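You operate a simulated robot arm through the tools that you are given. There is no shell and no other tool.

The job below is to be done with a simulated robot arm. You get a single attempt, and the scene is never put back.

## Task
Scour the dust off the orange-tick outrigger top and lay tape along it.
Fine: pad and tape roller back on the grey rest plate. Set down upright: black tape roller. A coat counts when it lies all over at full strength: go over it till it gets no stronger. What is to be rubbed or washed off counts as gone when no trace of it is left.

Only the result counts: the job must be done as asked and must still hold three seconds after the hand-in. Knocking over, shifting, dropping, spilling or breaking anything else fails it.

## Robot
A 7-joint arm with a two-finger parallel gripper, fixed in place. Base frame: the origin is at the foot of the arm, x ahead of it, y to its left, z up; the work surface is at about z = 0.78. Units: m, degrees, N and s.
Its first joint turns from -149.0 to 149.0 degrees. Payload 3.43 kg.
Tool frame: the origin (TCP) lies between the finger pads and is the grasp point; the fingertips stand 0.03 m ahead of it; z points along the fingers, y is the line along which they close. Largest opening 0.094 m; finger width 0.028, thickness 0.01; the body of the gripper, 0.05 by 0.096 m, starts 0.055 m behind the TCP.
Orientation is that of the tool frame in the base frame, as a unit quaternion [x, y, z, w]. With the fingers straight down and closing along the base's y, the tool's x points along the base's -x, its y along +y and its z along -z.

## Interface
- The arm moves only by the tool drive_tool. Its argument "steps" is a list of rows, each a list of 7 numbers: the shift along the tool's x, y, z in m, then the turn, a rotation vector about the tool's x, y, z in degrees, then the gripper command, from -1 (shut) to 1 (fully open), values between in proportion. In form: [[x, y, z, ax, ay, az, gripper], ...]. A call has 1 to 20 rows; each row shifts and turns the commanded pose from where the row before left it, along the tool's axes as they then stand. A row lasts 0.2 s, in which the tool goes at most 0.05 m and 8.6 degrees; a call with a longer step from one row to the next is refused whole, and so is a gripper value outside its range. Where a pose cannot be reached the arm comes as near as it can. A force on the tool above 80 N (or 10 N above the force at the start of the call, whichever is more), or a blocked arm, ends the call early, and 0.2 s more pass. The fingers move at their own pace (about 0.045 m/s each) and stop on an object; they squeeze with about 35 N. The grip force told is the motor's: it shows also when the fingers shut on nothing. Time passes only in rows, and 0.2 s behind the last, so rows that do not move let the fingers close. It gives the time, the measured TCP pose, the force on the tool (base axes), the opening and the grip force at its end, in the units of the frame above (readings bear some noise), with the torque about the TCP (base axes, N m) and any sound that the robot's microphone picked up.
- Cameras (640 x 400 px; columns grow to the right, rows downward): "scene" is fixed at [0.0512, 0.6501, 1.5422]; the picture's right is [-0.76, -0.65, 0.00], its down [-0.32, 0.38, -0.87] and it looks along [0.56, -0.66, -0.50] (base axes); focal length 343 px, centre (320, 200). "wrist" rides on the gripper at [0.076, 0.014, -0.102] in the tool frame; the picture's right is [-0.18, 0.98, 0.00], its down [-0.75, -0.14, -0.64] and it looks along [-0.63, -0.12, 0.77] (tool axes); focal length 243 px, centre (320, 200). There is no depth. A picture from a camera that has moved, and an enlarged one, comes with that camera's place and axes in the base frame and with its lens.
- camera(camera): a new picture of that camera. The clock stands still meanwhile.
- inspect(camera, box): a new picture of the part [left, top, right, bottom] of that camera's present view, enlarged. The clock stands still meanwhile.
- sign_off(): hands the job in; it is judged then, once.

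Nothing tells you positions but the pictures and the camera data. Unless the task says otherwise, let go and move clear before handing in.

The tools are called after "Emit:" by a JSON object that holds its "op" and its "data". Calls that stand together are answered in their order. drive_tool: Moves the arm, as the interface text tells. Its arguments: {"type":"object","properties":{"steps":{"type":"array","items":{"type":"array","items":{"type":"number"}}}},"required":["steps"]} The other tools are called the same way: camera (camera) takes a picture; inspect (camera, box) takes an enlarged picture of a part of a camera's view; sign_off () hands the job in.

At the start:

```text
time_s: 0.0
ee_pos: [0.9408, -0.2999, 1.083]
orientation: [0.0, 1.0, 0.001, 0.0]
force: [0.7, 0.3, -0.3]
moment: [-0.02, 0.01, 0.02]
grip_width: 0.0941
grasp_force: 0.0
```

scene: 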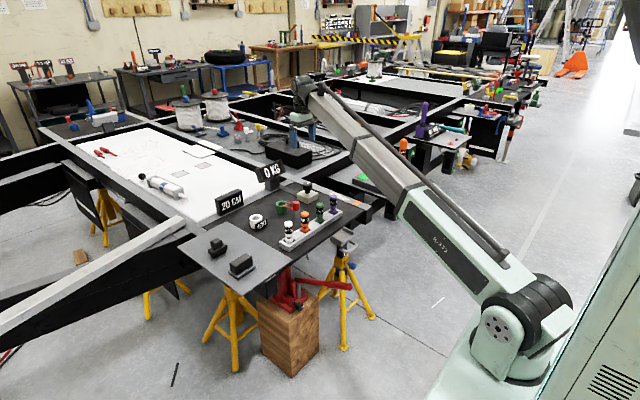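
wrist: 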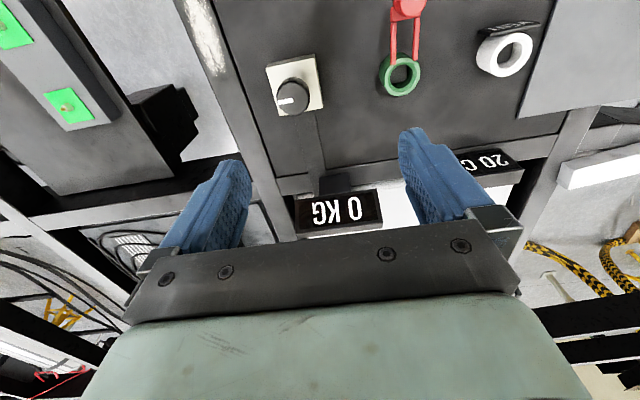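

I see a work surface with a grey rest plate holding two dark objects, and a row of bottles, displays and a dial. I'll look closer before moving.

Emit:
{"op": "inspect", "data": {"camera": "scene", "box": [180, 160, 380, 300]}}

Emit:
{"op": "inspect", "data": {"camera": "scene", "box": [0, 180, 200, 380]}}

Emit:
{"op": "inspect", "data": {"camera": "scene", "box": [330, 60, 560, 220]}}

Emit:
{"op": "camera", "data": {"camera": "wrist"}}

```text
2.86 times, centred on (280, 230) of scene
camera zoom: at [0.0512, 0.6501, 1.5422], right [-0.76, -0.65, 0.0], down [-0.32, 0.38, -0.87], along [0.56, -0.66, -0.5], focal length 980 px, centre (434, 114)
```

zoom: 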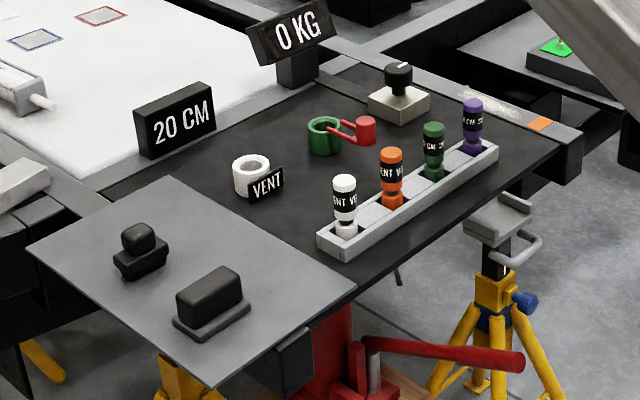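

```text
2.00 times, centred on (100, 280) of scene
camera zoom: at [0.0512, 0.6501, 1.5422], right [-0.76, -0.65, 0.0], down [-0.32, 0.38, -0.87], along [0.56, -0.66, -0.5], focal length 686 px, centre (760, 40)
```

zoom: 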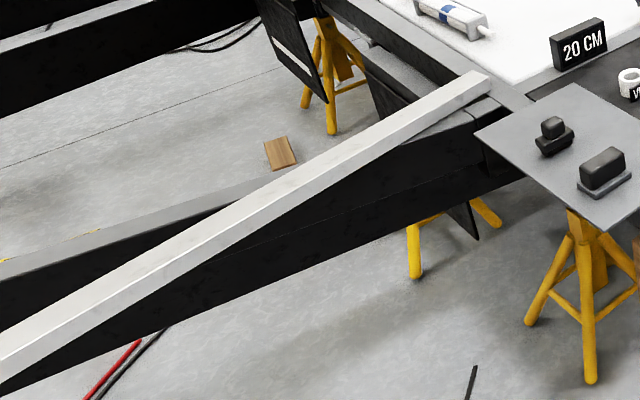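

```text
2.50 times, centred on (445, 140) of scene
camera zoom: at [0.0512, 0.6501, 1.5422], right [-0.76, -0.65, 0.0], down [-0.32, 0.38, -0.87], along [0.56, -0.66, -0.5], focal length 858 px, centre (8, 350)
```

zoom: 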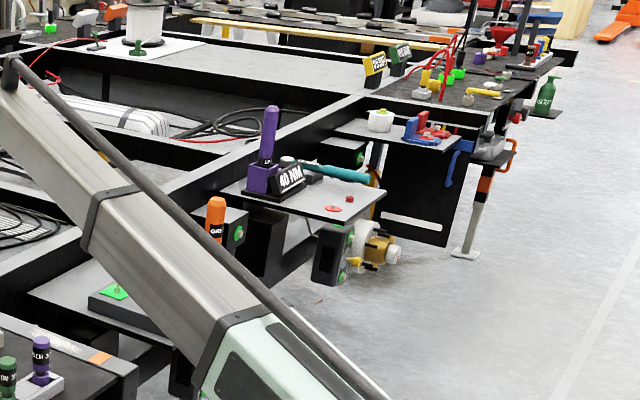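

```text
taken
camera wrist: at [0.8648, -0.2863, 1.1856], right [0.18, 0.98, 0.0], down [0.75, -0.14, 0.64], along [0.63, -0.12, -0.77], focal length 243 px, centre (320, 200)
```

wrist: 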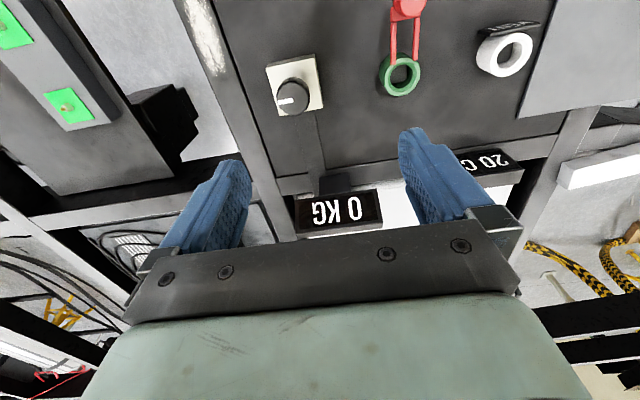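

The orange tick appears on the right-hand rail near (0.76, -0.44), with a pale dust patch at about x = 0.87. The two dark tools stand on the grey plate near (0.81, 0.155) and (0.93, 0.165). I'll move the wrist camera back for a closer look at the dusty rail.

Emit:
{"op": "drive_tool", "data": {"steps": [[0.04, -0.012, 0, 0, 0, 0, 1], [0.04, -0.012, 0, 0, 0, 0, 1], [0.04, -0.012, 0, 0, 0, 0, 1], [0.04, -0.012, 0, 0, 0, 0, 1], [0.04, -0.012, 0, 0, 0, 0, 1], [0.04, -0.012, 0, 0, 0, 0, 1], [0.04, -0.012, 0, 0, 0, 0, 1], [0, 0, 0, 0, 0, 0, 1]]}}

Emit:
{"op": "camera", "data": {"camera": "wrist"}}

Emit:
{"op": "camera", "data": {"camera": "scene"}}

```text
time_s: 1.8
ee_pos: [0.6593, -0.3829, 1.0819]
orientation: [0.0, 1.0, -0.001, 0.001]
force: [0.4, 0.1, 0.3]
moment: [0.02, -0.01, 0.0]
grip_width: 0.0941
grasp_force: 0.0
```

```text
taken
camera wrist: at [0.5834, -0.3702, 1.1849], right [0.18, 0.98, 0.0], down [0.75, -0.14, 0.64], along [0.63, -0.12, -0.77], focal length 243 px, centre (320, 200)
```

wrist: 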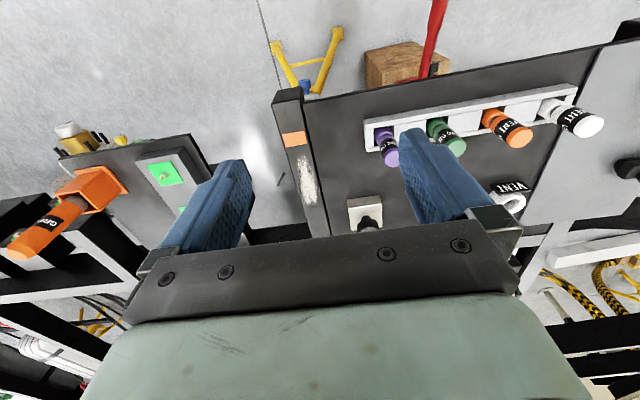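

```text
taken
```

scene: 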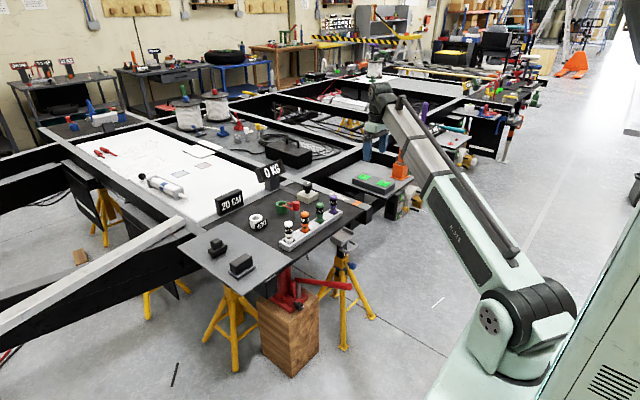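

Emit:
{"op": "inspect", "data": {"camera": "wrist", "box": [240, 80, 400, 240]}}

Emit:
{"op": "inspect", "data": {"camera": "scene", "box": [290, 160, 410, 250]}}

Emit:
{"op": "inspect", "data": {"camera": "scene", "box": [180, 200, 300, 300]}}

```text
2.50 times, centred on (320, 160) of wrist
camera zoom: at [0.5834, -0.3702, 1.1849], right [0.18, 0.98, 0.0], down [0.75, -0.14, 0.64], along [0.63, -0.12, -0.77], focal length 606 px, centre (320, 300)
```

zoom: 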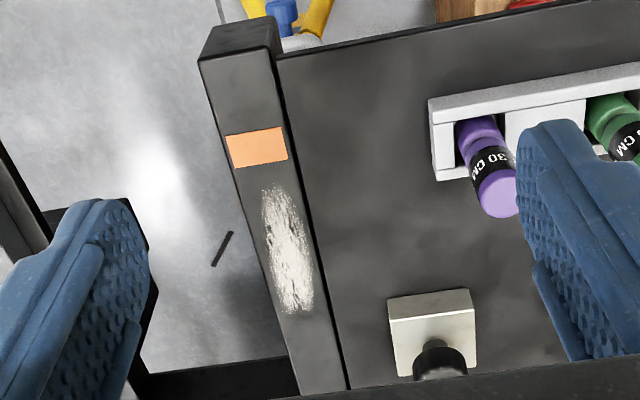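

```text
4.44 times, centred on (350, 205) of scene
camera zoom: at [0.0512, 0.6501, 1.5422], right [-0.76, -0.65, 0.0], down [-0.32, 0.38, -0.87], along [0.56, -0.66, -0.5], focal length 1525 px, centre (187, 178)
```

zoom: 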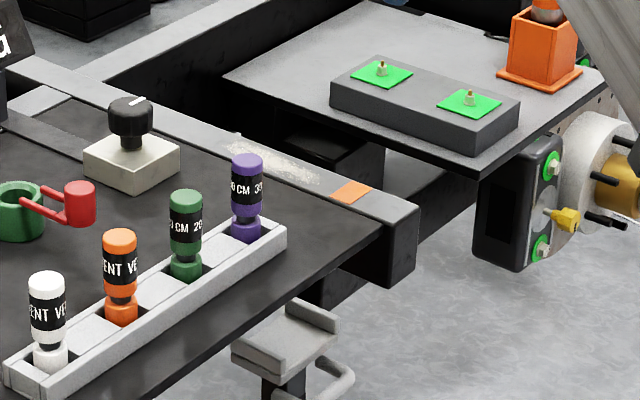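

```text
4.00 times, centred on (240, 250) of scene
camera zoom: at [0.0512, 0.6501, 1.5422], right [-0.76, -0.65, 0.0], down [-0.32, 0.38, -0.87], along [0.56, -0.66, -0.5], focal length 1373 px, centre (640, 0)
```

zoom: 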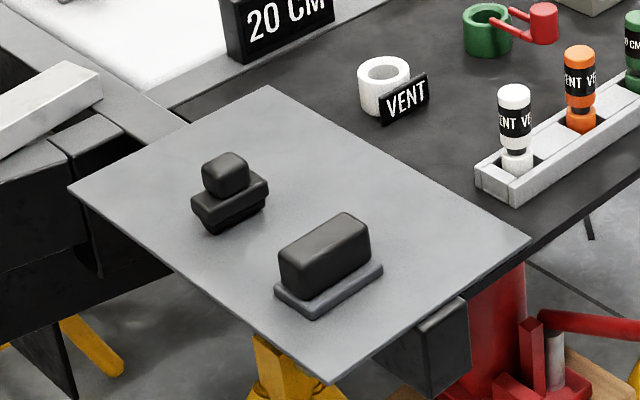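

The dusty strip is on the right rail just beyond the orange tick; the rest plate holds a big block (likely the pad) and a stepped one with a knob. I'll carry the camera over in front of the rest plate to tell which is which.

Emit:
{"op": "drive_tool", "data": {"steps": [[0.002, 0.044, 0, 0, 0, 0, 1], [0.002, 0.044, 0, 0, 0, 0, 1], [0.002, 0.044, 0, 0, 0, 0, 1], [0.002, 0.044, 0, 0, 0, 0, 1], [0.002, 0.044, 0, 0, 0, 0, 1], [0.002, 0.044, 0, 0, 0, 0, 1], [0.002, 0.044, 0, 0, 0, 0, 1], [0.002, 0.044, 0, 0, 0, 0, 1], [0.002, 0.044, 0, 0, 0, 0, 1], [0.002, 0.044, 0, 0, 0, 0, 1], [0.002, 0.044, 0, 0, 0, 0, 1], [0.002, 0.044, 0, 0, 0, 0, 1], [0, 0, 0, 0, 0, 0, 1]]}}

Emit:
{"op": "camera", "data": {"camera": "wrist"}}

Emit:
{"op": "inspect", "data": {"camera": "wrist", "box": [240, 60, 400, 220]}}

Emit:
{"op": "camera", "data": {"camera": "scene"}}

```text
time_s: 3.1
ee_pos: [0.6521, -0.1541, 1.0819]
orientation: [-0.003, 1.0, -0.002, 0.006]
force: [9.1, 6.4, -11.4]
moment: [-1.01, 0.22, -0.64]
grip_width: 0.0939
grasp_force: 0.1
stopped in row 6: the force on the tool passed its limit at 87 N (the readings are from after the stop); the commanded pose is now the measured one
```

```text
taken
camera wrist: at [0.5751, -0.14, 1.1841], right [0.18, 0.98, 0.0], down [0.75, -0.13, 0.65], along [0.64, -0.12, -0.76], focal length 243 px, centre (320, 200)
```

wrist: 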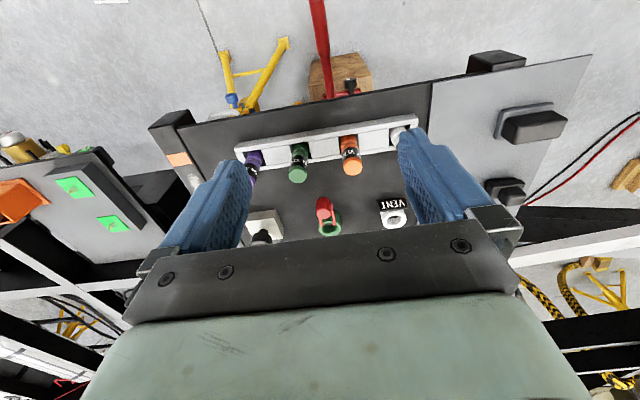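

```text
2.50 times, centred on (320, 140) of wrist
camera zoom: at [0.5751, -0.14, 1.1841], right [0.18, 0.98, 0.0], down [0.75, -0.13, 0.65], along [0.64, -0.12, -0.76], focal length 606 px, centre (320, 350)
```

zoom: 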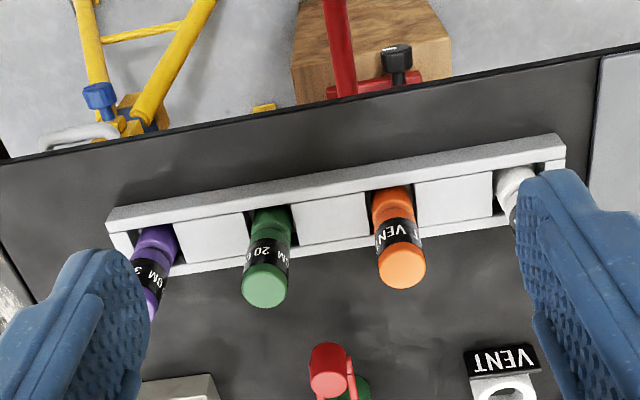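

```text
taken
```

scene: 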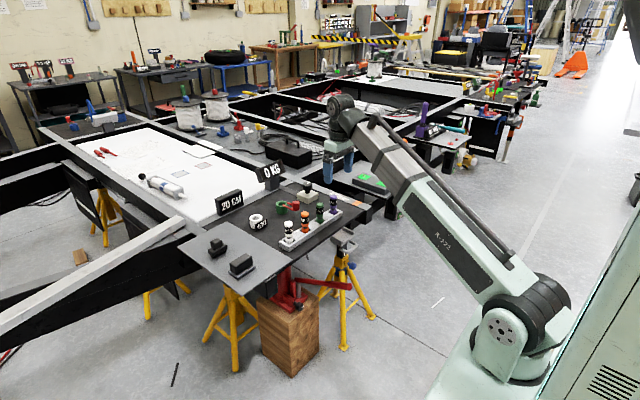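

The call stopped on a force spike at (0.652, -0.154) though nothing visible touches the gripper in the pictures. I'll rest one moment and read the force before going on.

Emit:
{"op": "drive_tool", "data": {"steps": [[0, 0, 0, 0, 0, 0, 1], [0, 0, 0, 0, 0, 0, 1], [0, 0, 0, 0, 0, 0, 1]]}}

Emit:
{"op": "inspect", "data": {"camera": "scene", "box": [280, 80, 460, 220]}}

```text
time_s: 3.9
ee_pos: [0.6525, -0.1536, 1.0828]
orientation: [-0.004, 1.0, -0.003, 0.006]
force: [10.2, -0.8, -19.2]
moment: [-0.47, -0.31, -0.22]
grip_width: 0.0938
grasp_force: 0.1
```

```text
2.86 times, centred on (370, 150) of scene
camera zoom: at [0.0512, 0.6501, 1.5422], right [-0.76, -0.65, 0.0], down [-0.32, 0.38, -0.87], along [0.56, -0.66, -0.5], focal length 980 px, centre (177, 343)
```

zoom: 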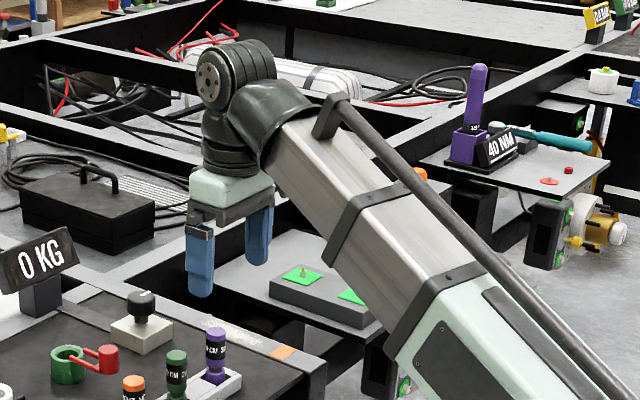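

The hand appears to be folding against its own forearm at this short reach and height (self-contact). I'll move outward to a radius near 0.8 and then swing across.

Emit:
{"op": "drive_tool", "data": {"steps": [[-0.02, 0, 0, 0, 0, 0, 1], [-0.04, 0, 0, 0, 0, 0, 1], [-0.04, 0, 0, 0, 0, 0, 1], [-0.04, 0, 0, 0, 0, 0, 1], [0, 0, 0, 0, 0, 0, 1]]}}

```text
time_s: 5.1
ee_pos: [0.7928, -0.1528, 1.0836]
orientation: [-0.005, 1.0, -0.003, 0.005]
force: [-0.6, -0.4, 0.1]
moment: [0.01, 0.04, -0.01]
grip_width: 0.0939
grasp_force: 0.1
```

Force is back to zero. Now I swing over to look at the rest plate, staying at x ≈ 0.79, and straighten the slight tilt.

Emit:
{"op": "drive_tool", "data": {"steps": [[0, 0.04, 0, -0.34, 0.57, 0.57, 1], [0, 0.04, 0, 0, 0, 0, 1], [0, 0.04, 0, 0, 0, 0, 1], [0, 0.04, 0, 0, 0, 0, 1], [0, 0.04, 0, 0, 0, 0, 1], [0, 0.04, 0, 0, 0, 0, 1], [0, 0.03, 0, 0, 0, 0, 1], [0, 0, 0, 0, 0, 0, 1]]}}

Emit:
{"op": "camera", "data": {"camera": "wrist"}}

Emit:
{"op": "inspect", "data": {"camera": "wrist", "box": [240, 20, 440, 180]}}

```text
time_s: 6.9
ee_pos: [0.7943, 0.1165, 1.0832]
orientation: [0.001, 1.0, 0.0, 0.0]
force: [0.5, -0.4, -0.7]
moment: [-0.01, -0.01, -0.02]
grip_width: 0.0939
grasp_force: 0.1
```

```text
taken
camera wrist: at [0.7171, 0.1312, 1.1878], right [0.19, 0.98, 0.0], down [0.75, -0.14, 0.64], along [0.63, -0.12, -0.77], focal length 243 px, centre (320, 200)
```

wrist: 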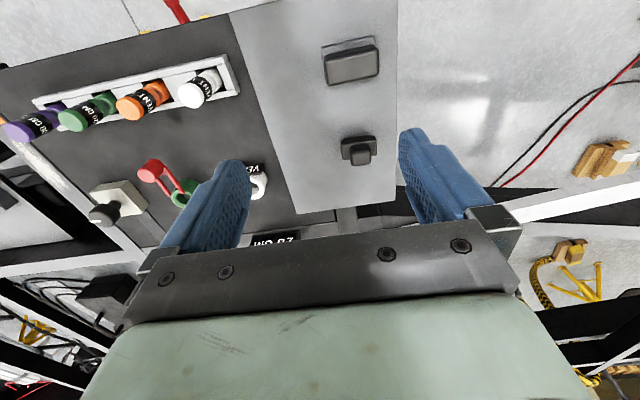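

```text
2.50 times, centred on (340, 100) of wrist
camera zoom: at [0.7171, 0.1312, 1.1878], right [0.19, 0.98, 0.0], down [0.75, -0.14, 0.64], along [0.63, -0.12, -0.77], focal length 606 px, centre (270, 450)
```

zoom: 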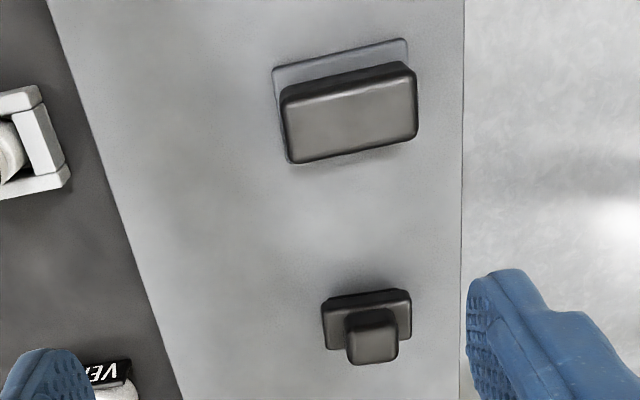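

I see the bigger block (thin grey sheet underneath, probably the pad) at about (0.795, 0.158) and the smaller all-black stepped object with a knob at about (0.92, 0.165). I'll enlarge both more to be sure which is the tape roller.

Emit:
{"op": "inspect", "data": {"camera": "scene", "box": [200, 230, 264, 286]}}

Emit:
{"op": "inspect", "data": {"camera": "wrist", "box": [310, 110, 410, 180]}}

Emit:
{"op": "inspect", "data": {"camera": "wrist", "box": [310, 25, 410, 95]}}

```text
7.14 times, centred on (232, 258) of scene
camera zoom: at [0.0512, 0.6501, 1.5422], right [-0.76, -0.65, 0.0], down [-0.32, 0.38, -0.87], along [0.56, -0.66, -0.5], focal length 2451 px, centre (949, -214)
```

zoom: 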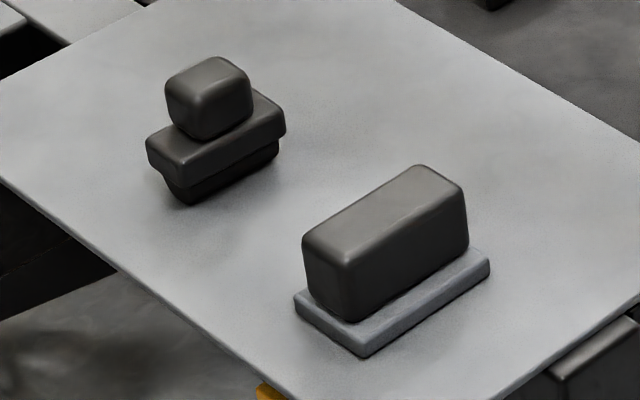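

```text
5.71 times, centred on (360, 145) of wrist
camera zoom: at [0.7171, 0.1312, 1.1878], right [0.19, 0.98, 0.0], down [0.75, -0.14, 0.64], along [0.63, -0.12, -0.77], focal length 1386 px, centre (91, 514)
```

zoom: 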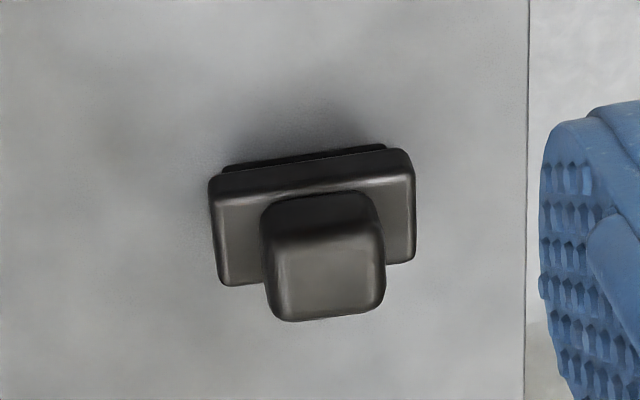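

```text
5.71 times, centred on (360, 60) of wrist
camera zoom: at [0.7171, 0.1312, 1.1878], right [0.19, 0.98, 0.0], down [0.75, -0.14, 0.64], along [0.63, -0.12, -0.77], focal length 1386 px, centre (91, 1000)
```

zoom: 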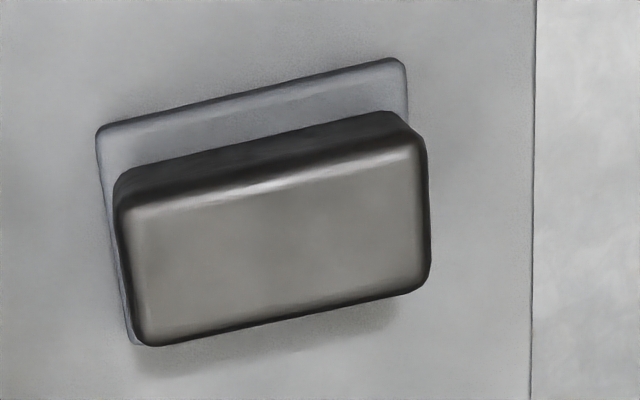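

The big block on the grey sheet is the scouring pad and the smaller stepped black one is the tape roller. The rail's far end is near the limit of reach, so I'll pitch the tool about 20° forward (about its closing axis) so that I can hold both tools flat while reaching out; first go above the pad.

Emit:
{"op": "drive_tool", "data": {"steps": [[0, 0.014, 0, 0, -6.667, 0, 1], [0, 0.014, 0, 0, -6.667, 0, 1], [0, 0.0145, 0, 0, -6.667, 0, 1], [0.0123, 0, 0.0338, 0, 0, 0, 1], [0.0123, 0, 0.0338, 0, 0, 0, 1], [0.0123, 0, 0.0338, 0, 0, 0, 1], [0.0123, 0, 0.0338, 0, 0, 0, 1], [0, 0, 0, 0, 0, 0, 1]]}}

Emit:
{"op": "camera", "data": {"camera": "wrist"}}

Emit:
{"op": "inspect", "data": {"camera": "scene", "box": [180, 180, 340, 300]}}

```text
time_s: 8.7
ee_pos: [0.7933, 0.1597, 0.9398]
orientation: [0.001, 0.985, 0.001, 0.174]
force: [-0.2, 0.7, 0.2]
moment: [-0.01, 0.01, 0.01]
grip_width: 0.0943
grasp_force: 0.1
```

```text
taken
camera wrist: at [0.6868, 0.1741, 1.0106], right [0.17, 0.98, 0.06], down [0.49, -0.14, 0.86], along [0.86, -0.12, -0.5], focal length 243 px, centre (320, 200)
```

wrist: 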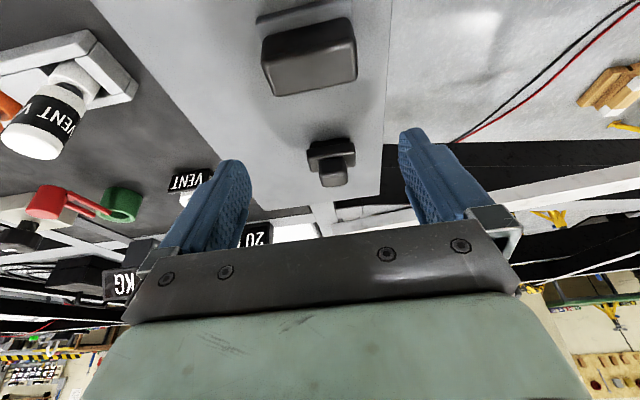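

```text
3.33 times, centred on (260, 240) of scene
camera zoom: at [0.0512, 0.6501, 1.5422], right [-0.76, -0.65, 0.0], down [-0.32, 0.38, -0.87], along [0.56, -0.66, -0.5], focal length 1144 px, centre (520, 67)
```

zoom: 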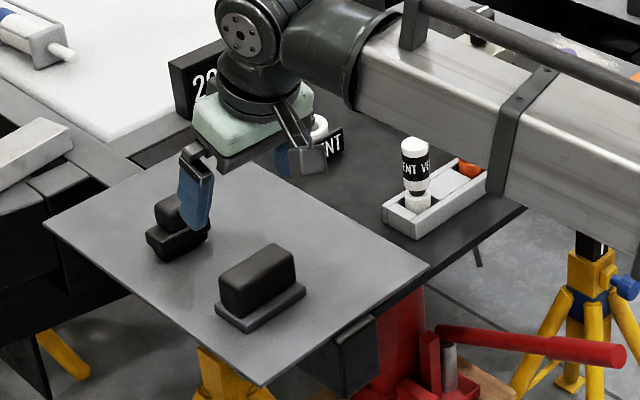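

The fingers straddle the pad block well in y (block centre about (0.792, 0.160)). I descend vertically to just above it and check.

Emit:
{"op": "drive_tool", "data": {"steps": [[0.0091, 0, 0.0251, 0, 0, 0, 1], [0.0091, 0, 0.0251, 0, 0, 0, 1], [0.0091, 0, 0.0251, 0, 0, 0, 1], [0, 0, 0, 0, 0, 0, 1]]}}

Emit:
{"op": "camera", "data": {"camera": "wrist"}}

Emit:
{"op": "inspect", "data": {"camera": "scene", "box": [200, 210, 280, 280]}}

```text
time_s: 9.7
ee_pos: [0.7929, 0.1609, 0.8583]
orientation: [0.001, 0.985, 0.001, 0.174]
force: [0.4, 0.5, 0.2]
moment: [-0.01, 0.01, -0.01]
grip_width: 0.0938
grasp_force: 0.1
```

```text
taken
camera wrist: at [0.6864, 0.175, 0.9298], right [0.17, 0.98, 0.06], down [0.49, -0.14, 0.86], along [0.86, -0.12, -0.5], focal length 243 px, centre (320, 200)
```

wrist: 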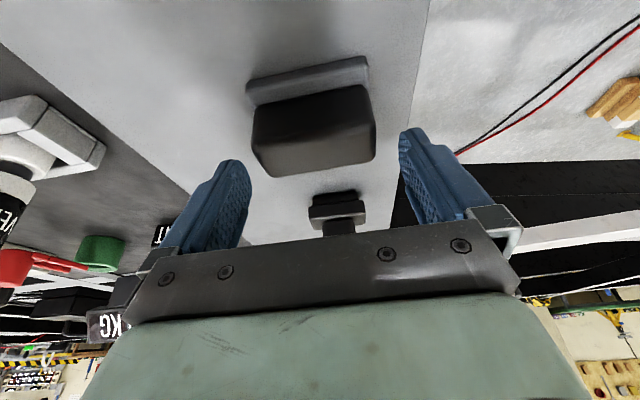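

```text
5.71 times, centred on (240, 245) of scene
camera zoom: at [0.0512, 0.6501, 1.5422], right [-0.76, -0.65, 0.0], down [-0.32, 0.38, -0.87], along [0.56, -0.66, -0.5], focal length 1961 px, centre (777, -57)
```

zoom: 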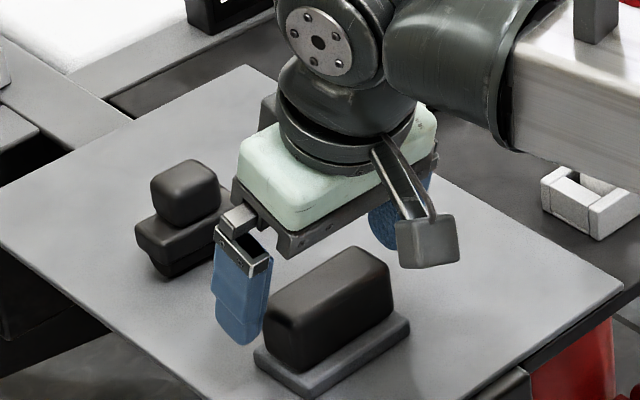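

I'm just above the block with fingers on either side. I'll enlarge the wrist view to check fore-aft centring before lowering.

Emit:
{"op": "inspect", "data": {"camera": "wrist", "box": [230, 40, 390, 190]}}

```text
2.67 times, centred on (310, 115) of wrist
camera zoom: at [0.6864, 0.175, 0.9298], right [0.17, 0.98, 0.06], down [0.49, -0.14, 0.86], along [0.86, -0.12, -0.5], focal length 647 px, centre (347, 427)
```

zoom: 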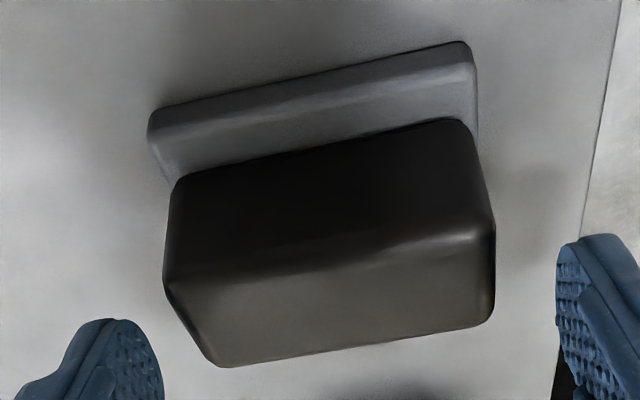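

Block top is at about z = 0.83, sheet top about 0.795, block centre about (0.80, 0.160). I lower to TCP z ≈ 0.832 and close the fingers.

Emit:
{"op": "drive_tool", "data": {"steps": [[0.0045, -0.0005, 0.0122, 0, 0, 0, 1], [0.0045, 0, 0.0122, 0, 0, 0, 1], [0, 0, 0, 0, 0, 0, 1]]}}

Emit:
{"op": "drive_tool", "data": {"steps": [[0, 0, 0, 0, 0, 0, -1], [0, 0, 0, 0, 0, 0, -1], [0, 0, 0, 0, 0, 0, -1], [0, 0, 0, 0, 0, 0, -1], [0, 0, 0, 0, 0, 0, -1]]}}

Emit:
{"op": "inspect", "data": {"camera": "scene", "box": [200, 210, 280, 280]}}

```text
time_s: 10.5
ee_pos: [0.7926, 0.16, 0.8343]
orientation: [0.0, 0.985, 0.001, 0.174]
force: [0.1, 0.0, 1.3]
moment: [0.01, 0.02, -0.05]
grip_width: 0.0939
grasp_force: 0.1
```

```text
time_s: 11.7
ee_pos: [0.7935, 0.1591, 0.8345]
orientation: [0.001, 0.985, 0.0, 0.173]
force: [-0.4, 0.0, 0.3]
moment: [0.01, -0.02, 0.0]
grip_width: 0.0752
grasp_force: 35.2
```

```text
5.71 times, centred on (240, 245) of scene
camera zoom: at [0.0512, 0.6501, 1.5422], right [-0.76, -0.65, 0.0], down [-0.32, 0.38, -0.87], along [0.56, -0.66, -0.5], focal length 1961 px, centre (777, -57)
```

zoom: 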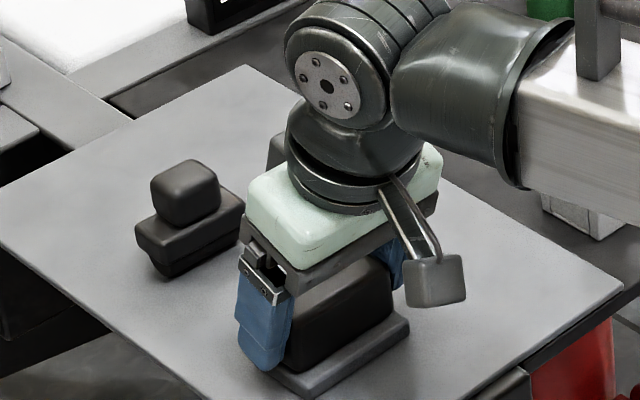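

The grip closed at 0.075 m, a bit wider than estimated, suggesting the block sits slightly lower and farther than I thought. I'll reopen and take it a little deeper and more centred for a firmer hold.

Emit:
{"op": "drive_tool", "data": {"steps": [[0, 0, 0, 0, 0, 0, 1], [0, 0, 0, 0, 0, 0, 1], [0, 0, 0, 0, 0, 0, 1]]}}

Emit:
{"op": "drive_tool", "data": {"steps": [[-0.0056, 0, 0.0021, 0, 0, 0, 1], [0.0014, 0, 0.0038, 0, 0, 0, 1], [0.0014, 0, 0.0038, 0, 0, 0, 1], [0, 0, 0, 0, 0, 0, 1]]}}

Emit:
{"op": "inspect", "data": {"camera": "scene", "box": [215, 230, 275, 290]}}

Emit:
{"op": "camera", "data": {"camera": "wrist"}}

```text
time_s: 12.5
ee_pos: [0.7923, 0.1608, 0.8346]
orientation: [0.0, 0.985, 0.001, 0.174]
force: [0.2, 0.0, -0.1]
moment: [0.0, -0.02, 0.01]
grip_width: 0.094
grasp_force: 0.0
```

```text
time_s: 13.5
ee_pos: [0.7993, 0.1598, 0.8259]
orientation: [0.001, 0.985, 0.0, 0.173]
force: [-0.4, -0.1, -0.2]
moment: [0.02, -0.01, -0.01]
grip_width: 0.094
grasp_force: 0.1
```

```text
6.67 times, centred on (245, 260) of scene
camera zoom: at [0.0512, 0.6501, 1.5422], right [-0.76, -0.65, 0.0], down [-0.32, 0.38, -0.87], along [0.56, -0.66, -0.5], focal length 2288 px, centre (820, -200)
```

zoom: 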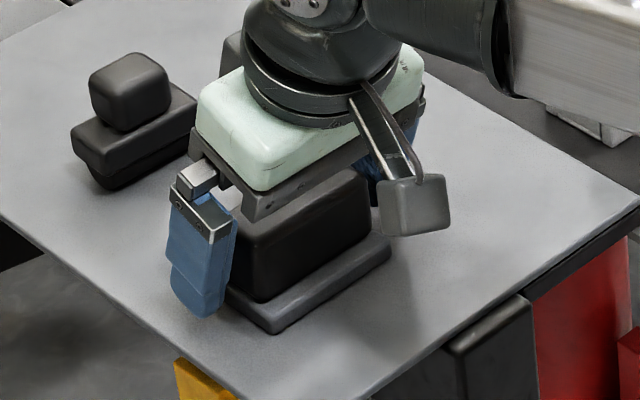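

```text
taken
camera wrist: at [0.6915, 0.1736, 0.8957], right [0.17, 0.98, 0.06], down [0.49, -0.14, 0.86], along [0.86, -0.12, -0.5], focal length 243 px, centre (320, 200)
```

wrist: 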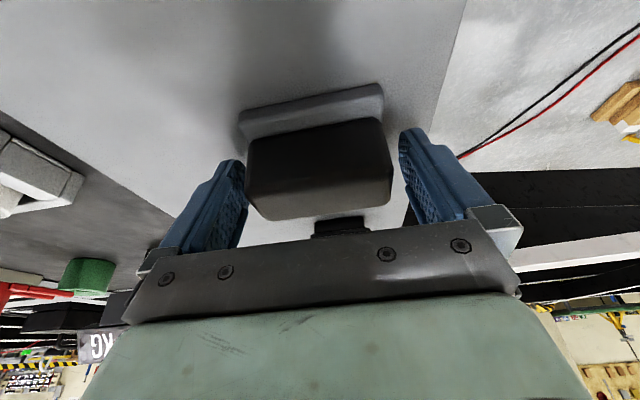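

Fingers straddle the block lower now. I close and check the grip.

Emit:
{"op": "drive_tool", "data": {"steps": [[0, 0, 0, 0, 0, 0, -1], [0, 0, 0, 0, 0, 0, -1], [0, 0, 0, 0, 0, 0, -1], [0, 0, 0, 0, 0, 0, -1], [0, 0, 0, 0, 0, 0, -1]]}}

Emit:
{"op": "inspect", "data": {"camera": "scene", "box": [215, 230, 275, 290]}}

Emit:
{"op": "inspect", "data": {"camera": "wrist", "box": [220, 60, 420, 240]}}

```text
time_s: 14.7
ee_pos: [0.7986, 0.1598, 0.8257]
orientation: [0.0, 0.985, 0.001, 0.174]
force: [0.2, -0.2, 0.9]
moment: [-0.01, -0.01, -0.01]
grip_width: 0.0749
grasp_force: 34.8
```

```text
6.67 times, centred on (245, 260) of scene
camera zoom: at [0.0512, 0.6501, 1.5422], right [-0.76, -0.65, 0.0], down [-0.32, 0.38, -0.87], along [0.56, -0.66, -0.5], focal length 2288 px, centre (820, -200)
```

zoom: 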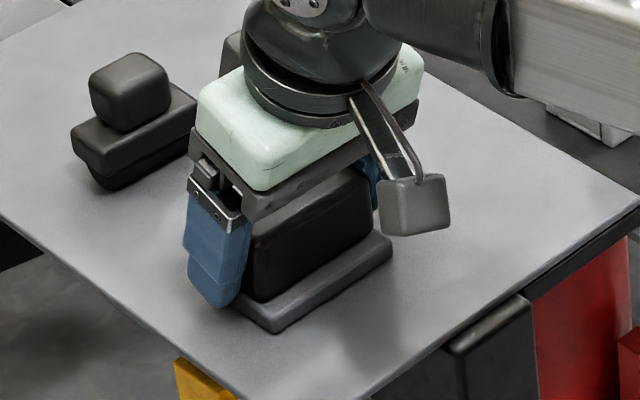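

```text
2.22 times, centred on (320, 150) of wrist
camera zoom: at [0.6915, 0.1736, 0.8959], right [0.17, 0.98, 0.06], down [0.49, -0.14, 0.86], along [0.85, -0.12, -0.5], focal length 539 px, centre (320, 311)
```

zoom: 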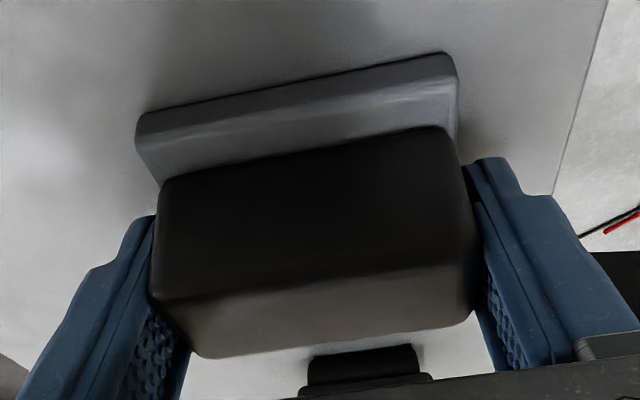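

The pad is held firmly at 35 N (width 0.075). I lift it about 0.15 m straight up and check that it comes along.

Emit:
{"op": "drive_tool", "data": {"steps": [[-0.0068, 0, -0.0188, 0, 0, 0, -1], [-0.0137, 0, -0.0376, 0, 0, 0, -1], [-0.0137, 0, -0.0376, 0, 0, 0, -1], [-0.0137, 0, -0.0376, 0, 0, 0, -1], [0, 0, 0, 0, 0, 0, -1]]}}

Emit:
{"op": "inspect", "data": {"camera": "scene", "box": [180, 150, 340, 290]}}

Emit:
{"op": "camera", "data": {"camera": "wrist"}}

```text
time_s: 15.9
ee_pos: [0.8003, 0.1604, 0.9642]
orientation: [0.001, 0.985, 0.0, 0.174]
force: [0.0, -0.4, -0.9]
moment: [-0.05, -0.01, 0.0]
grip_width: 0.0746
grasp_force: 35.0
```

```text
2.86 times, centred on (260, 220) of scene
camera zoom: at [0.0512, 0.6501, 1.5422], right [-0.76, -0.65, 0.0], down [-0.32, 0.38, -0.87], along [0.56, -0.66, -0.5], focal length 980 px, centre (491, 143)
```

zoom: 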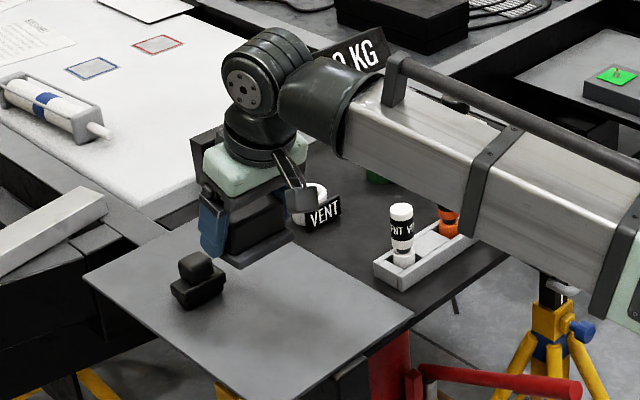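

```text
taken
camera wrist: at [0.6934, 0.1744, 1.0346], right [0.17, 0.98, 0.06], down [0.49, -0.14, 0.86], along [0.85, -0.12, -0.51], focal length 243 px, centre (320, 200)
```

wrist: 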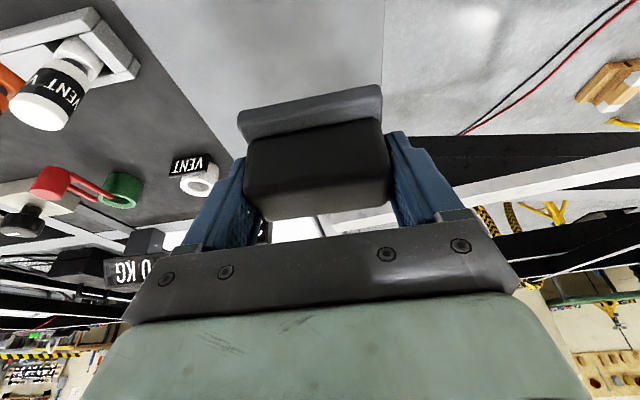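

The pad came up cleanly. Bottle tops are at about z = 0.85, so I carry the pad across at z ≈ 0.98 to above the dusty rail.

Emit:
{"op": "drive_tool", "data": {"steps": [[-0.0068, -0.02, -0.0188, 0, 0, 0, -1], [0, -0.04, 0, 0, 0, 0, -1], [0, -0.04, 0, 0, 0, 0, -1], [0, -0.04, 0, 0, 0, 0, -1], [0, -0.04, 0, 0, 0, 0, -1], [0, -0.04, 0, 0, 0, 0, -1], [0, -0.04, 0, 0, 0, 0, -1], [0, -0.04, 0, 0, 0, 0, -1], [0, -0.04, 0, 0, 0, 0, -1], [0, -0.04, 0, 0, 0, 0, -1], [0, -0.04, 0, 0, 0, 0, -1], [0, -0.04, 0, 0, 0, 0, -1], [0, -0.04, 0, 0, 0, 0, -1], [0, -0.04, 0, 0, 0, 0, -1], [0, -0.04, 0, 0, 0, 0, -1], [0, -0.03, 0, 0, 0, 0, -1], [0, 0, 0, 0, 0, 0, -1]]}}

Emit:
{"op": "camera", "data": {"camera": "wrist"}}

Emit:
{"op": "camera", "data": {"camera": "scene"}}

```text
time_s: 19.5
ee_pos: [0.7974, -0.4488, 0.9849]
orientation: [0.001, 0.985, 0.001, 0.173]
force: [0.0, 0.1, -0.9]
moment: [0.01, 0.02, -0.03]
grip_width: 0.0747
grasp_force: 35.1
```

```text
taken
camera wrist: at [0.6907, -0.4353, 1.056], right [0.17, 0.98, 0.06], down [0.49, -0.14, 0.86], along [0.85, -0.12, -0.5], focal length 243 px, centre (320, 200)
```

wrist: 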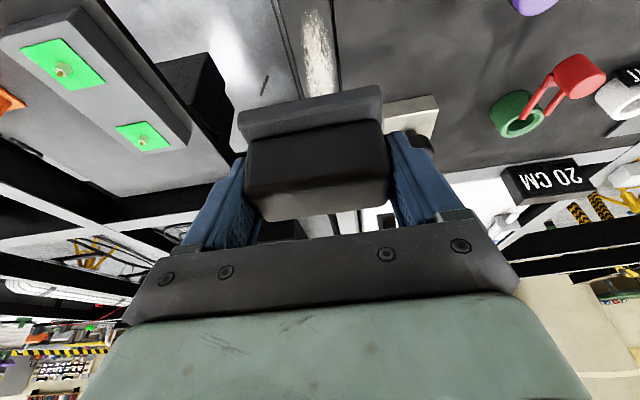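

```text
taken
```

scene: 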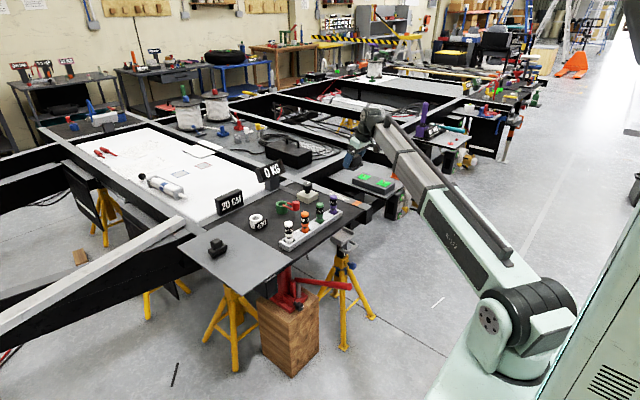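

I'm above the rail; dust visible just ahead of the pad. I'll enlarge the wrist and scene views to check whether the table beside the rail is level with it.

Emit:
{"op": "inspect", "data": {"camera": "wrist", "box": [240, 0, 400, 100]}}

Emit:
{"op": "inspect", "data": {"camera": "scene", "box": [310, 180, 390, 240]}}

```text
4.00 times, centred on (320, 50) of wrist
camera zoom: at [0.6907, -0.4353, 1.056], right [0.17, 0.98, 0.06], down [0.49, -0.14, 0.86], along [0.85, -0.12, -0.5], focal length 970 px, centre (320, 800)
```

zoom: 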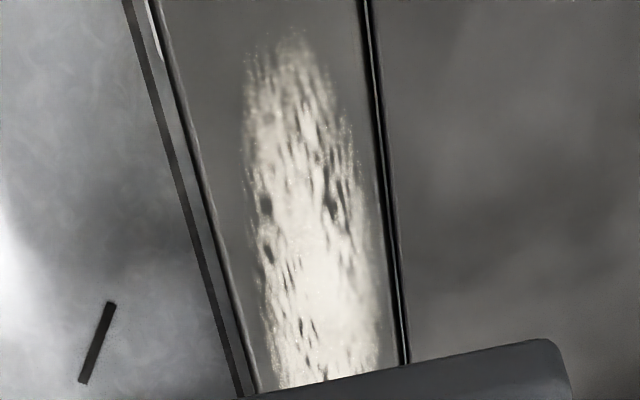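

```text
6.67 times, centred on (350, 210) of scene
camera zoom: at [0.0512, 0.6501, 1.5422], right [-0.76, -0.65, 0.0], down [-0.32, 0.38, -0.87], along [0.56, -0.66, -0.5], focal length 2288 px, centre (120, 133)
```

zoom: 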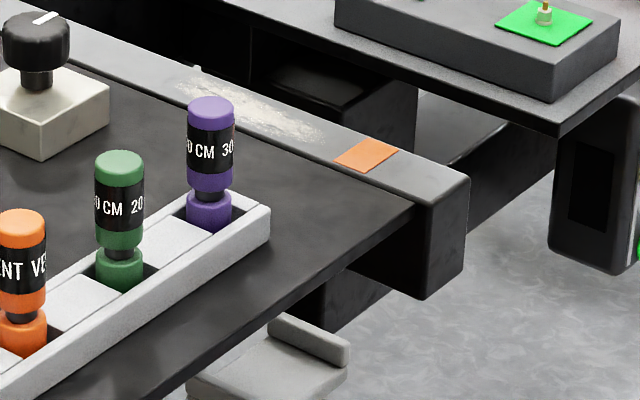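

The rail is about 5 cm wide (y ≈ -0.479 to -0.429) and seems level with or slightly above the table. I lower the pad close to the dusty strip's near end.

Emit:
{"op": "drive_tool", "data": {"steps": [[0.00685, -0.0005, 0.0334, 0, 0, 0, -1], [0.00685, -0.0005, 0.0334, 0, 0, 0, -1], [0.00685, -0.0005, 0.0334, 0, 0, 0, -1], [0.00685, -0.0005, 0.0334, 0, 0, 0, -1], [0, 0, 0, 0, 0, 0, -1]]}}

Emit:
{"op": "inspect", "data": {"camera": "scene", "box": [290, 150, 410, 240]}}

Emit:
{"op": "camera", "data": {"camera": "wrist"}}

```text
time_s: 20.7
ee_pos: [0.8171, -0.4532, 0.8476]
orientation: [0.001, 0.985, 0.0, 0.173]
force: [0.7, 0.1, -0.5]
moment: [0.0, -0.01, -0.02]
grip_width: 0.0746
grasp_force: 34.5
```

```text
4.44 times, centred on (350, 195) of scene
camera zoom: at [0.0512, 0.6501, 1.5422], right [-0.76, -0.65, 0.0], down [-0.32, 0.38, -0.87], along [0.56, -0.66, -0.5], focal length 1525 px, centre (187, 222)
```

zoom: 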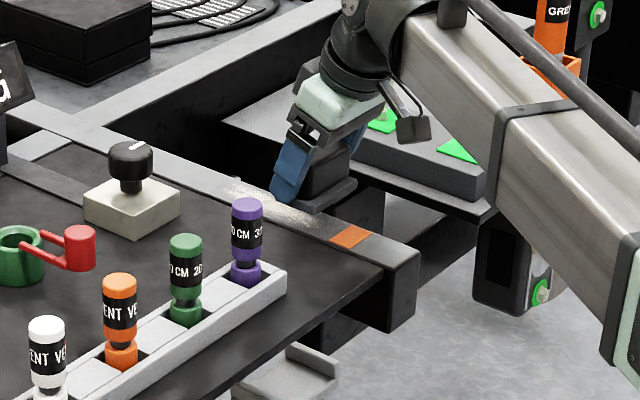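

```text
taken
camera wrist: at [0.71, -0.4397, 0.9193], right [0.17, 0.98, 0.06], down [0.49, -0.14, 0.86], along [0.85, -0.12, -0.5], focal length 243 px, centre (320, 200)
```

wrist: 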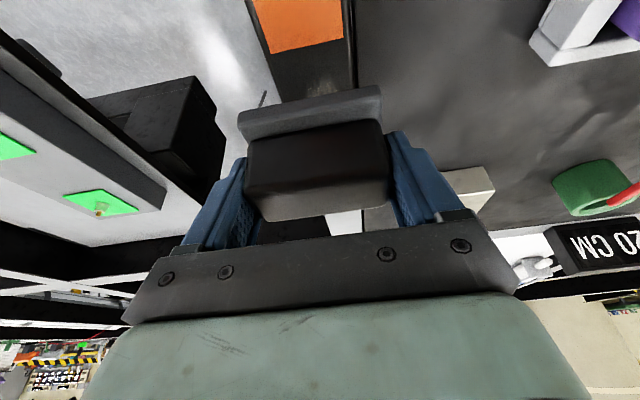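

The pad hovers about 2 cm over the near end of the dust with the knob box well clear. I lower in small steps while watching the force.

Emit:
{"op": "drive_tool", "data": {"steps": [[0.00137, 0, 0.00376, 0, 0, 0, -1], [0.00137, 0, 0.00376, 0, 0, 0, -1], [0.00137, 0, 0.00376, 0, 0, 0, -1], [0, 0, 0, 0, 0, 0, -1]]}}

Emit:
{"op": "drive_tool", "data": {"steps": [[0.00068, 0, 0.00188, 0, 0, 0, -1], [0.00068, 0, 0.00188, 0, 0, 0, -1], [0, 0, 0, 0, 0, 0, -1]]}}

Emit:
{"op": "drive_tool", "data": {"steps": [[0.00068, 0, 0.00188, 0, 0, 0, -1], [0, 0, 0, 0, 0, 0, -1]]}}

```text
time_s: 21.7
ee_pos: [0.8157, -0.4531, 0.8383]
orientation: [0.0, 0.985, 0.002, 0.174]
force: [-0.2, 0.6, -1.1]
moment: [0.02, 0.03, 0.0]
grip_width: 0.0747
grasp_force: 34.8
```

```text
time_s: 22.5
ee_pos: [0.817, -0.4524, 0.833]
orientation: [0.0, 0.985, 0.0, 0.174]
force: [-0.4, 0.6, -1.0]
moment: [-0.03, 0.02, 0.04]
grip_width: 0.0749
grasp_force: 34.7
```

```text
time_s: 23.1
ee_pos: [0.8173, -0.452, 0.8325]
orientation: [0.001, 0.985, 0.0, 0.175]
force: [-0.4, 0.1, -1.2]
moment: [-0.01, 0.0, -0.03]
grip_width: 0.0749
grasp_force: 35.1
```

Emit:
{"op": "drive_tool", "data": {"steps": [[0.00068, 0, 0.00188, 0, 0, 0, -1], [0, 0, 0, 0, 0, 0, -1]]}}

Emit:
{"op": "drive_tool", "data": {"steps": [[0.00068, 0, 0.00188, 0, 0, 0, -1], [0, 0, 0, 0, 0, 0, -1]]}}

Emit:
{"op": "inspect", "data": {"camera": "scene", "box": [310, 170, 390, 230]}}

```text
time_s: 23.7
ee_pos: [0.8181, -0.4526, 0.8298]
orientation: [0.001, 0.985, 0.001, 0.173]
force: [0.8, 0.3, -1.5]
moment: [-0.03, -0.02, -0.01]
grip_width: 0.0746
grasp_force: 34.9
```

```text
time_s: 24.3
ee_pos: [0.8178, -0.4528, 0.8273]
orientation: [0.001, 0.985, 0.0, 0.173]
force: [0.3, -0.5, -1.0]
moment: [0.02, -0.01, 0.02]
grip_width: 0.0751
grasp_force: 35.3
```

```text
6.67 times, centred on (350, 200) of scene
camera zoom: at [0.0512, 0.6501, 1.5422], right [-0.76, -0.65, 0.0], down [-0.32, 0.38, -0.87], along [0.56, -0.66, -0.5], focal length 2288 px, centre (120, 200)
```

zoom: 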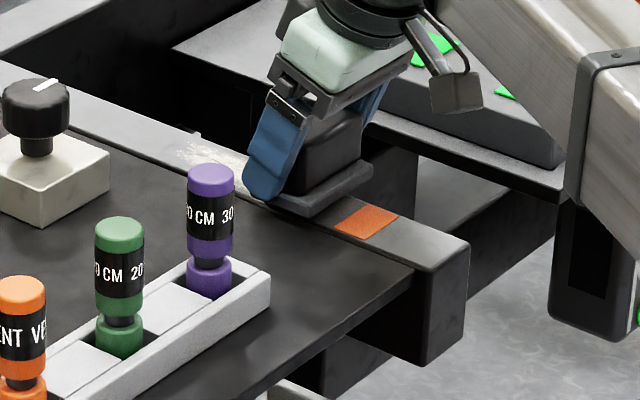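

The pad is almost on the rail, no contact force yet. I continue down in 2 mm steps.

Emit:
{"op": "drive_tool", "data": {"steps": [[0.00068, 0, 0.00188, 0, 0, 0, -1], [0, 0, 0, 0, 0, 0, -1]]}}

Emit:
{"op": "drive_tool", "data": {"steps": [[0.00068, 0, 0.00188, 0, 0, 0, -1], [0, 0, 0, 0, 0, 0, -1]]}}

```text
time_s: 24.9
ee_pos: [0.8172, -0.4537, 0.8262]
orientation: [0.001, 0.985, 0.001, 0.174]
force: [-0.5, -0.4, -0.4]
moment: [0.02, -0.03, -0.01]
grip_width: 0.0748
grasp_force: 35.1
```

```text
time_s: 25.5
ee_pos: [0.8181, -0.4522, 0.8233]
orientation: [0.001, 0.985, 0.001, 0.174]
force: [0.6, 0.1, -1.2]
moment: [0.03, 0.02, -0.02]
grip_width: 0.0747
grasp_force: 34.5
```

Emit:
{"op": "drive_tool", "data": {"steps": [[0.00034, 0, 0.00094, 0, 0, 0, -1], [0, 0, 0, 0, 0, 0, -1]]}}

Emit:
{"op": "drive_tool", "data": {"steps": [[0.00034, 0, 0.00094, 0, 0, 0, -1], [0, 0, 0, 0, 0, 0, -1]]}}

Emit:
{"op": "inspect", "data": {"camera": "scene", "box": [320, 180, 380, 220]}}

```text
time_s: 26.1
ee_pos: [0.818, -0.452, 0.8226]
orientation: [0.0, 0.985, 0.001, 0.173]
force: [0.4, -0.6, -1.5]
moment: [-0.01, 0.01, 0.0]
grip_width: 0.075
grasp_force: 35.1
```

```text
time_s: 26.7
ee_pos: [0.8165, -0.4518, 0.8224]
orientation: [0.001, 0.985, 0.0, 0.174]
force: [-0.2, 0.5, -1.4]
moment: [0.02, 0.01, -0.01]
grip_width: 0.0748
grasp_force: 35.5
```

```text
10.00 times, centred on (350, 200) of scene
camera zoom: at [0.0512, 0.6501, 1.5422], right [-0.76, -0.65, 0.0], down [-0.32, 0.38, -0.87], along [0.56, -0.66, -0.5], focal length 3432 px, centre (20, 200)
```

zoom: 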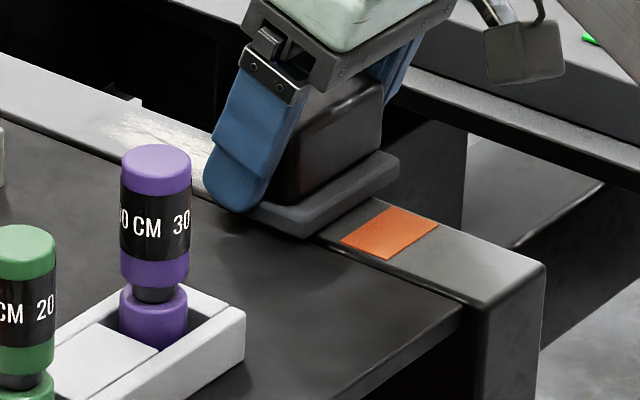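

The pad still shows a small shadow gap above the rail. I keep lowering gently.

Emit:
{"op": "drive_tool", "data": {"steps": [[0.00034, 0, 0.00094, 0, 0, 0, -1], [0.00034, 0, 0.00094, 0, 0, 0, -1], [0, 0, 0, 0, 0, 0, -1]]}}

Emit:
{"op": "drive_tool", "data": {"steps": [[0.00034, 0, 0.00094, 0, 0, 0, -1], [0, 0, 0, 0, 0, 0, -1]]}}

Emit:
{"op": "drive_tool", "data": {"steps": [[0.00034, 0, 0.00094, 0, 0, 0, -1], [0, 0, 0, 0, 0, 0, -1]]}}

```text
time_s: 27.5
ee_pos: [0.818, -0.4526, 0.8194]
orientation: [0.001, 0.985, 0.001, 0.174]
force: [-0.1, 0.0, -0.9]
moment: [-0.02, -0.01, -0.03]
grip_width: 0.0748
grasp_force: 34.8
```

```text
time_s: 28.1
ee_pos: [0.8164, -0.4515, 0.8196]
orientation: [0.0, 0.985, 0.0, 0.174]
force: [-1.4, 2.6, 8.5]
moment: [-0.02, 0.25, -0.03]
grip_width: 0.075
grasp_force: 35.5
```

```text
time_s: 28.7
ee_pos: [0.8174, -0.4528, 0.8196]
orientation: [0.001, 0.985, 0.0, 0.174]
force: [-0.2, 1.9, 19.6]
moment: [0.08, 0.39, -0.01]
grip_width: 0.0749
grasp_force: 35.2
```

Contact found at TCP z ≈ 0.8195; the moment shows the pad bears on its near edge, so it's slightly pitched. I turn it a little to level it and watch the moment.

Emit:
{"op": "drive_tool", "data": {"steps": [[-0.00017, 0, -0.00047, 0, 0.5, 0, -1], [0, 0, 0, 0, 0, 0, -1]]}}

Emit:
{"op": "drive_tool", "data": {"steps": [[0, 0, 0, 0, 0.5, 0, -1], [0, 0, 0, 0, 0, 0, -1]]}}

```text
time_s: 29.3
ee_pos: [0.8176, -0.4532, 0.82]
orientation: [0.0, 0.985, -0.001, 0.171]
force: [3.4, -0.1, 15.6]
moment: [-0.01, -0.48, -0.04]
grip_width: 0.0749
grasp_force: 34.6
```

```text
time_s: 29.9
ee_pos: [0.8174, -0.453, 0.8196]
orientation: [0.001, 0.986, 0.0, 0.166]
force: [4.6, -1.4, 19.4]
moment: [-0.02, -0.62, -0.09]
grip_width: 0.075
grasp_force: 34.9
```

Half a degree flips the bearing edge, so level is about +0.25°. I set that and begin a gentle scouring stroke along +x at roughly 10 N.

Emit:
{"op": "drive_tool", "data": {"steps": [[0, 0, 0, 0, -0.75, 0, -1], [0, 0, 0, 0, 0, 0, -1]]}}

```text
time_s: 30.5
ee_pos: [0.8162, -0.4523, 0.8187]
orientation: [0.001, 0.985, 0.0, 0.172]
force: [3.1, -3.7, 15.5]
moment: [-0.16, -0.5, -0.08]
grip_width: 0.0749
grasp_force: 35.0
```

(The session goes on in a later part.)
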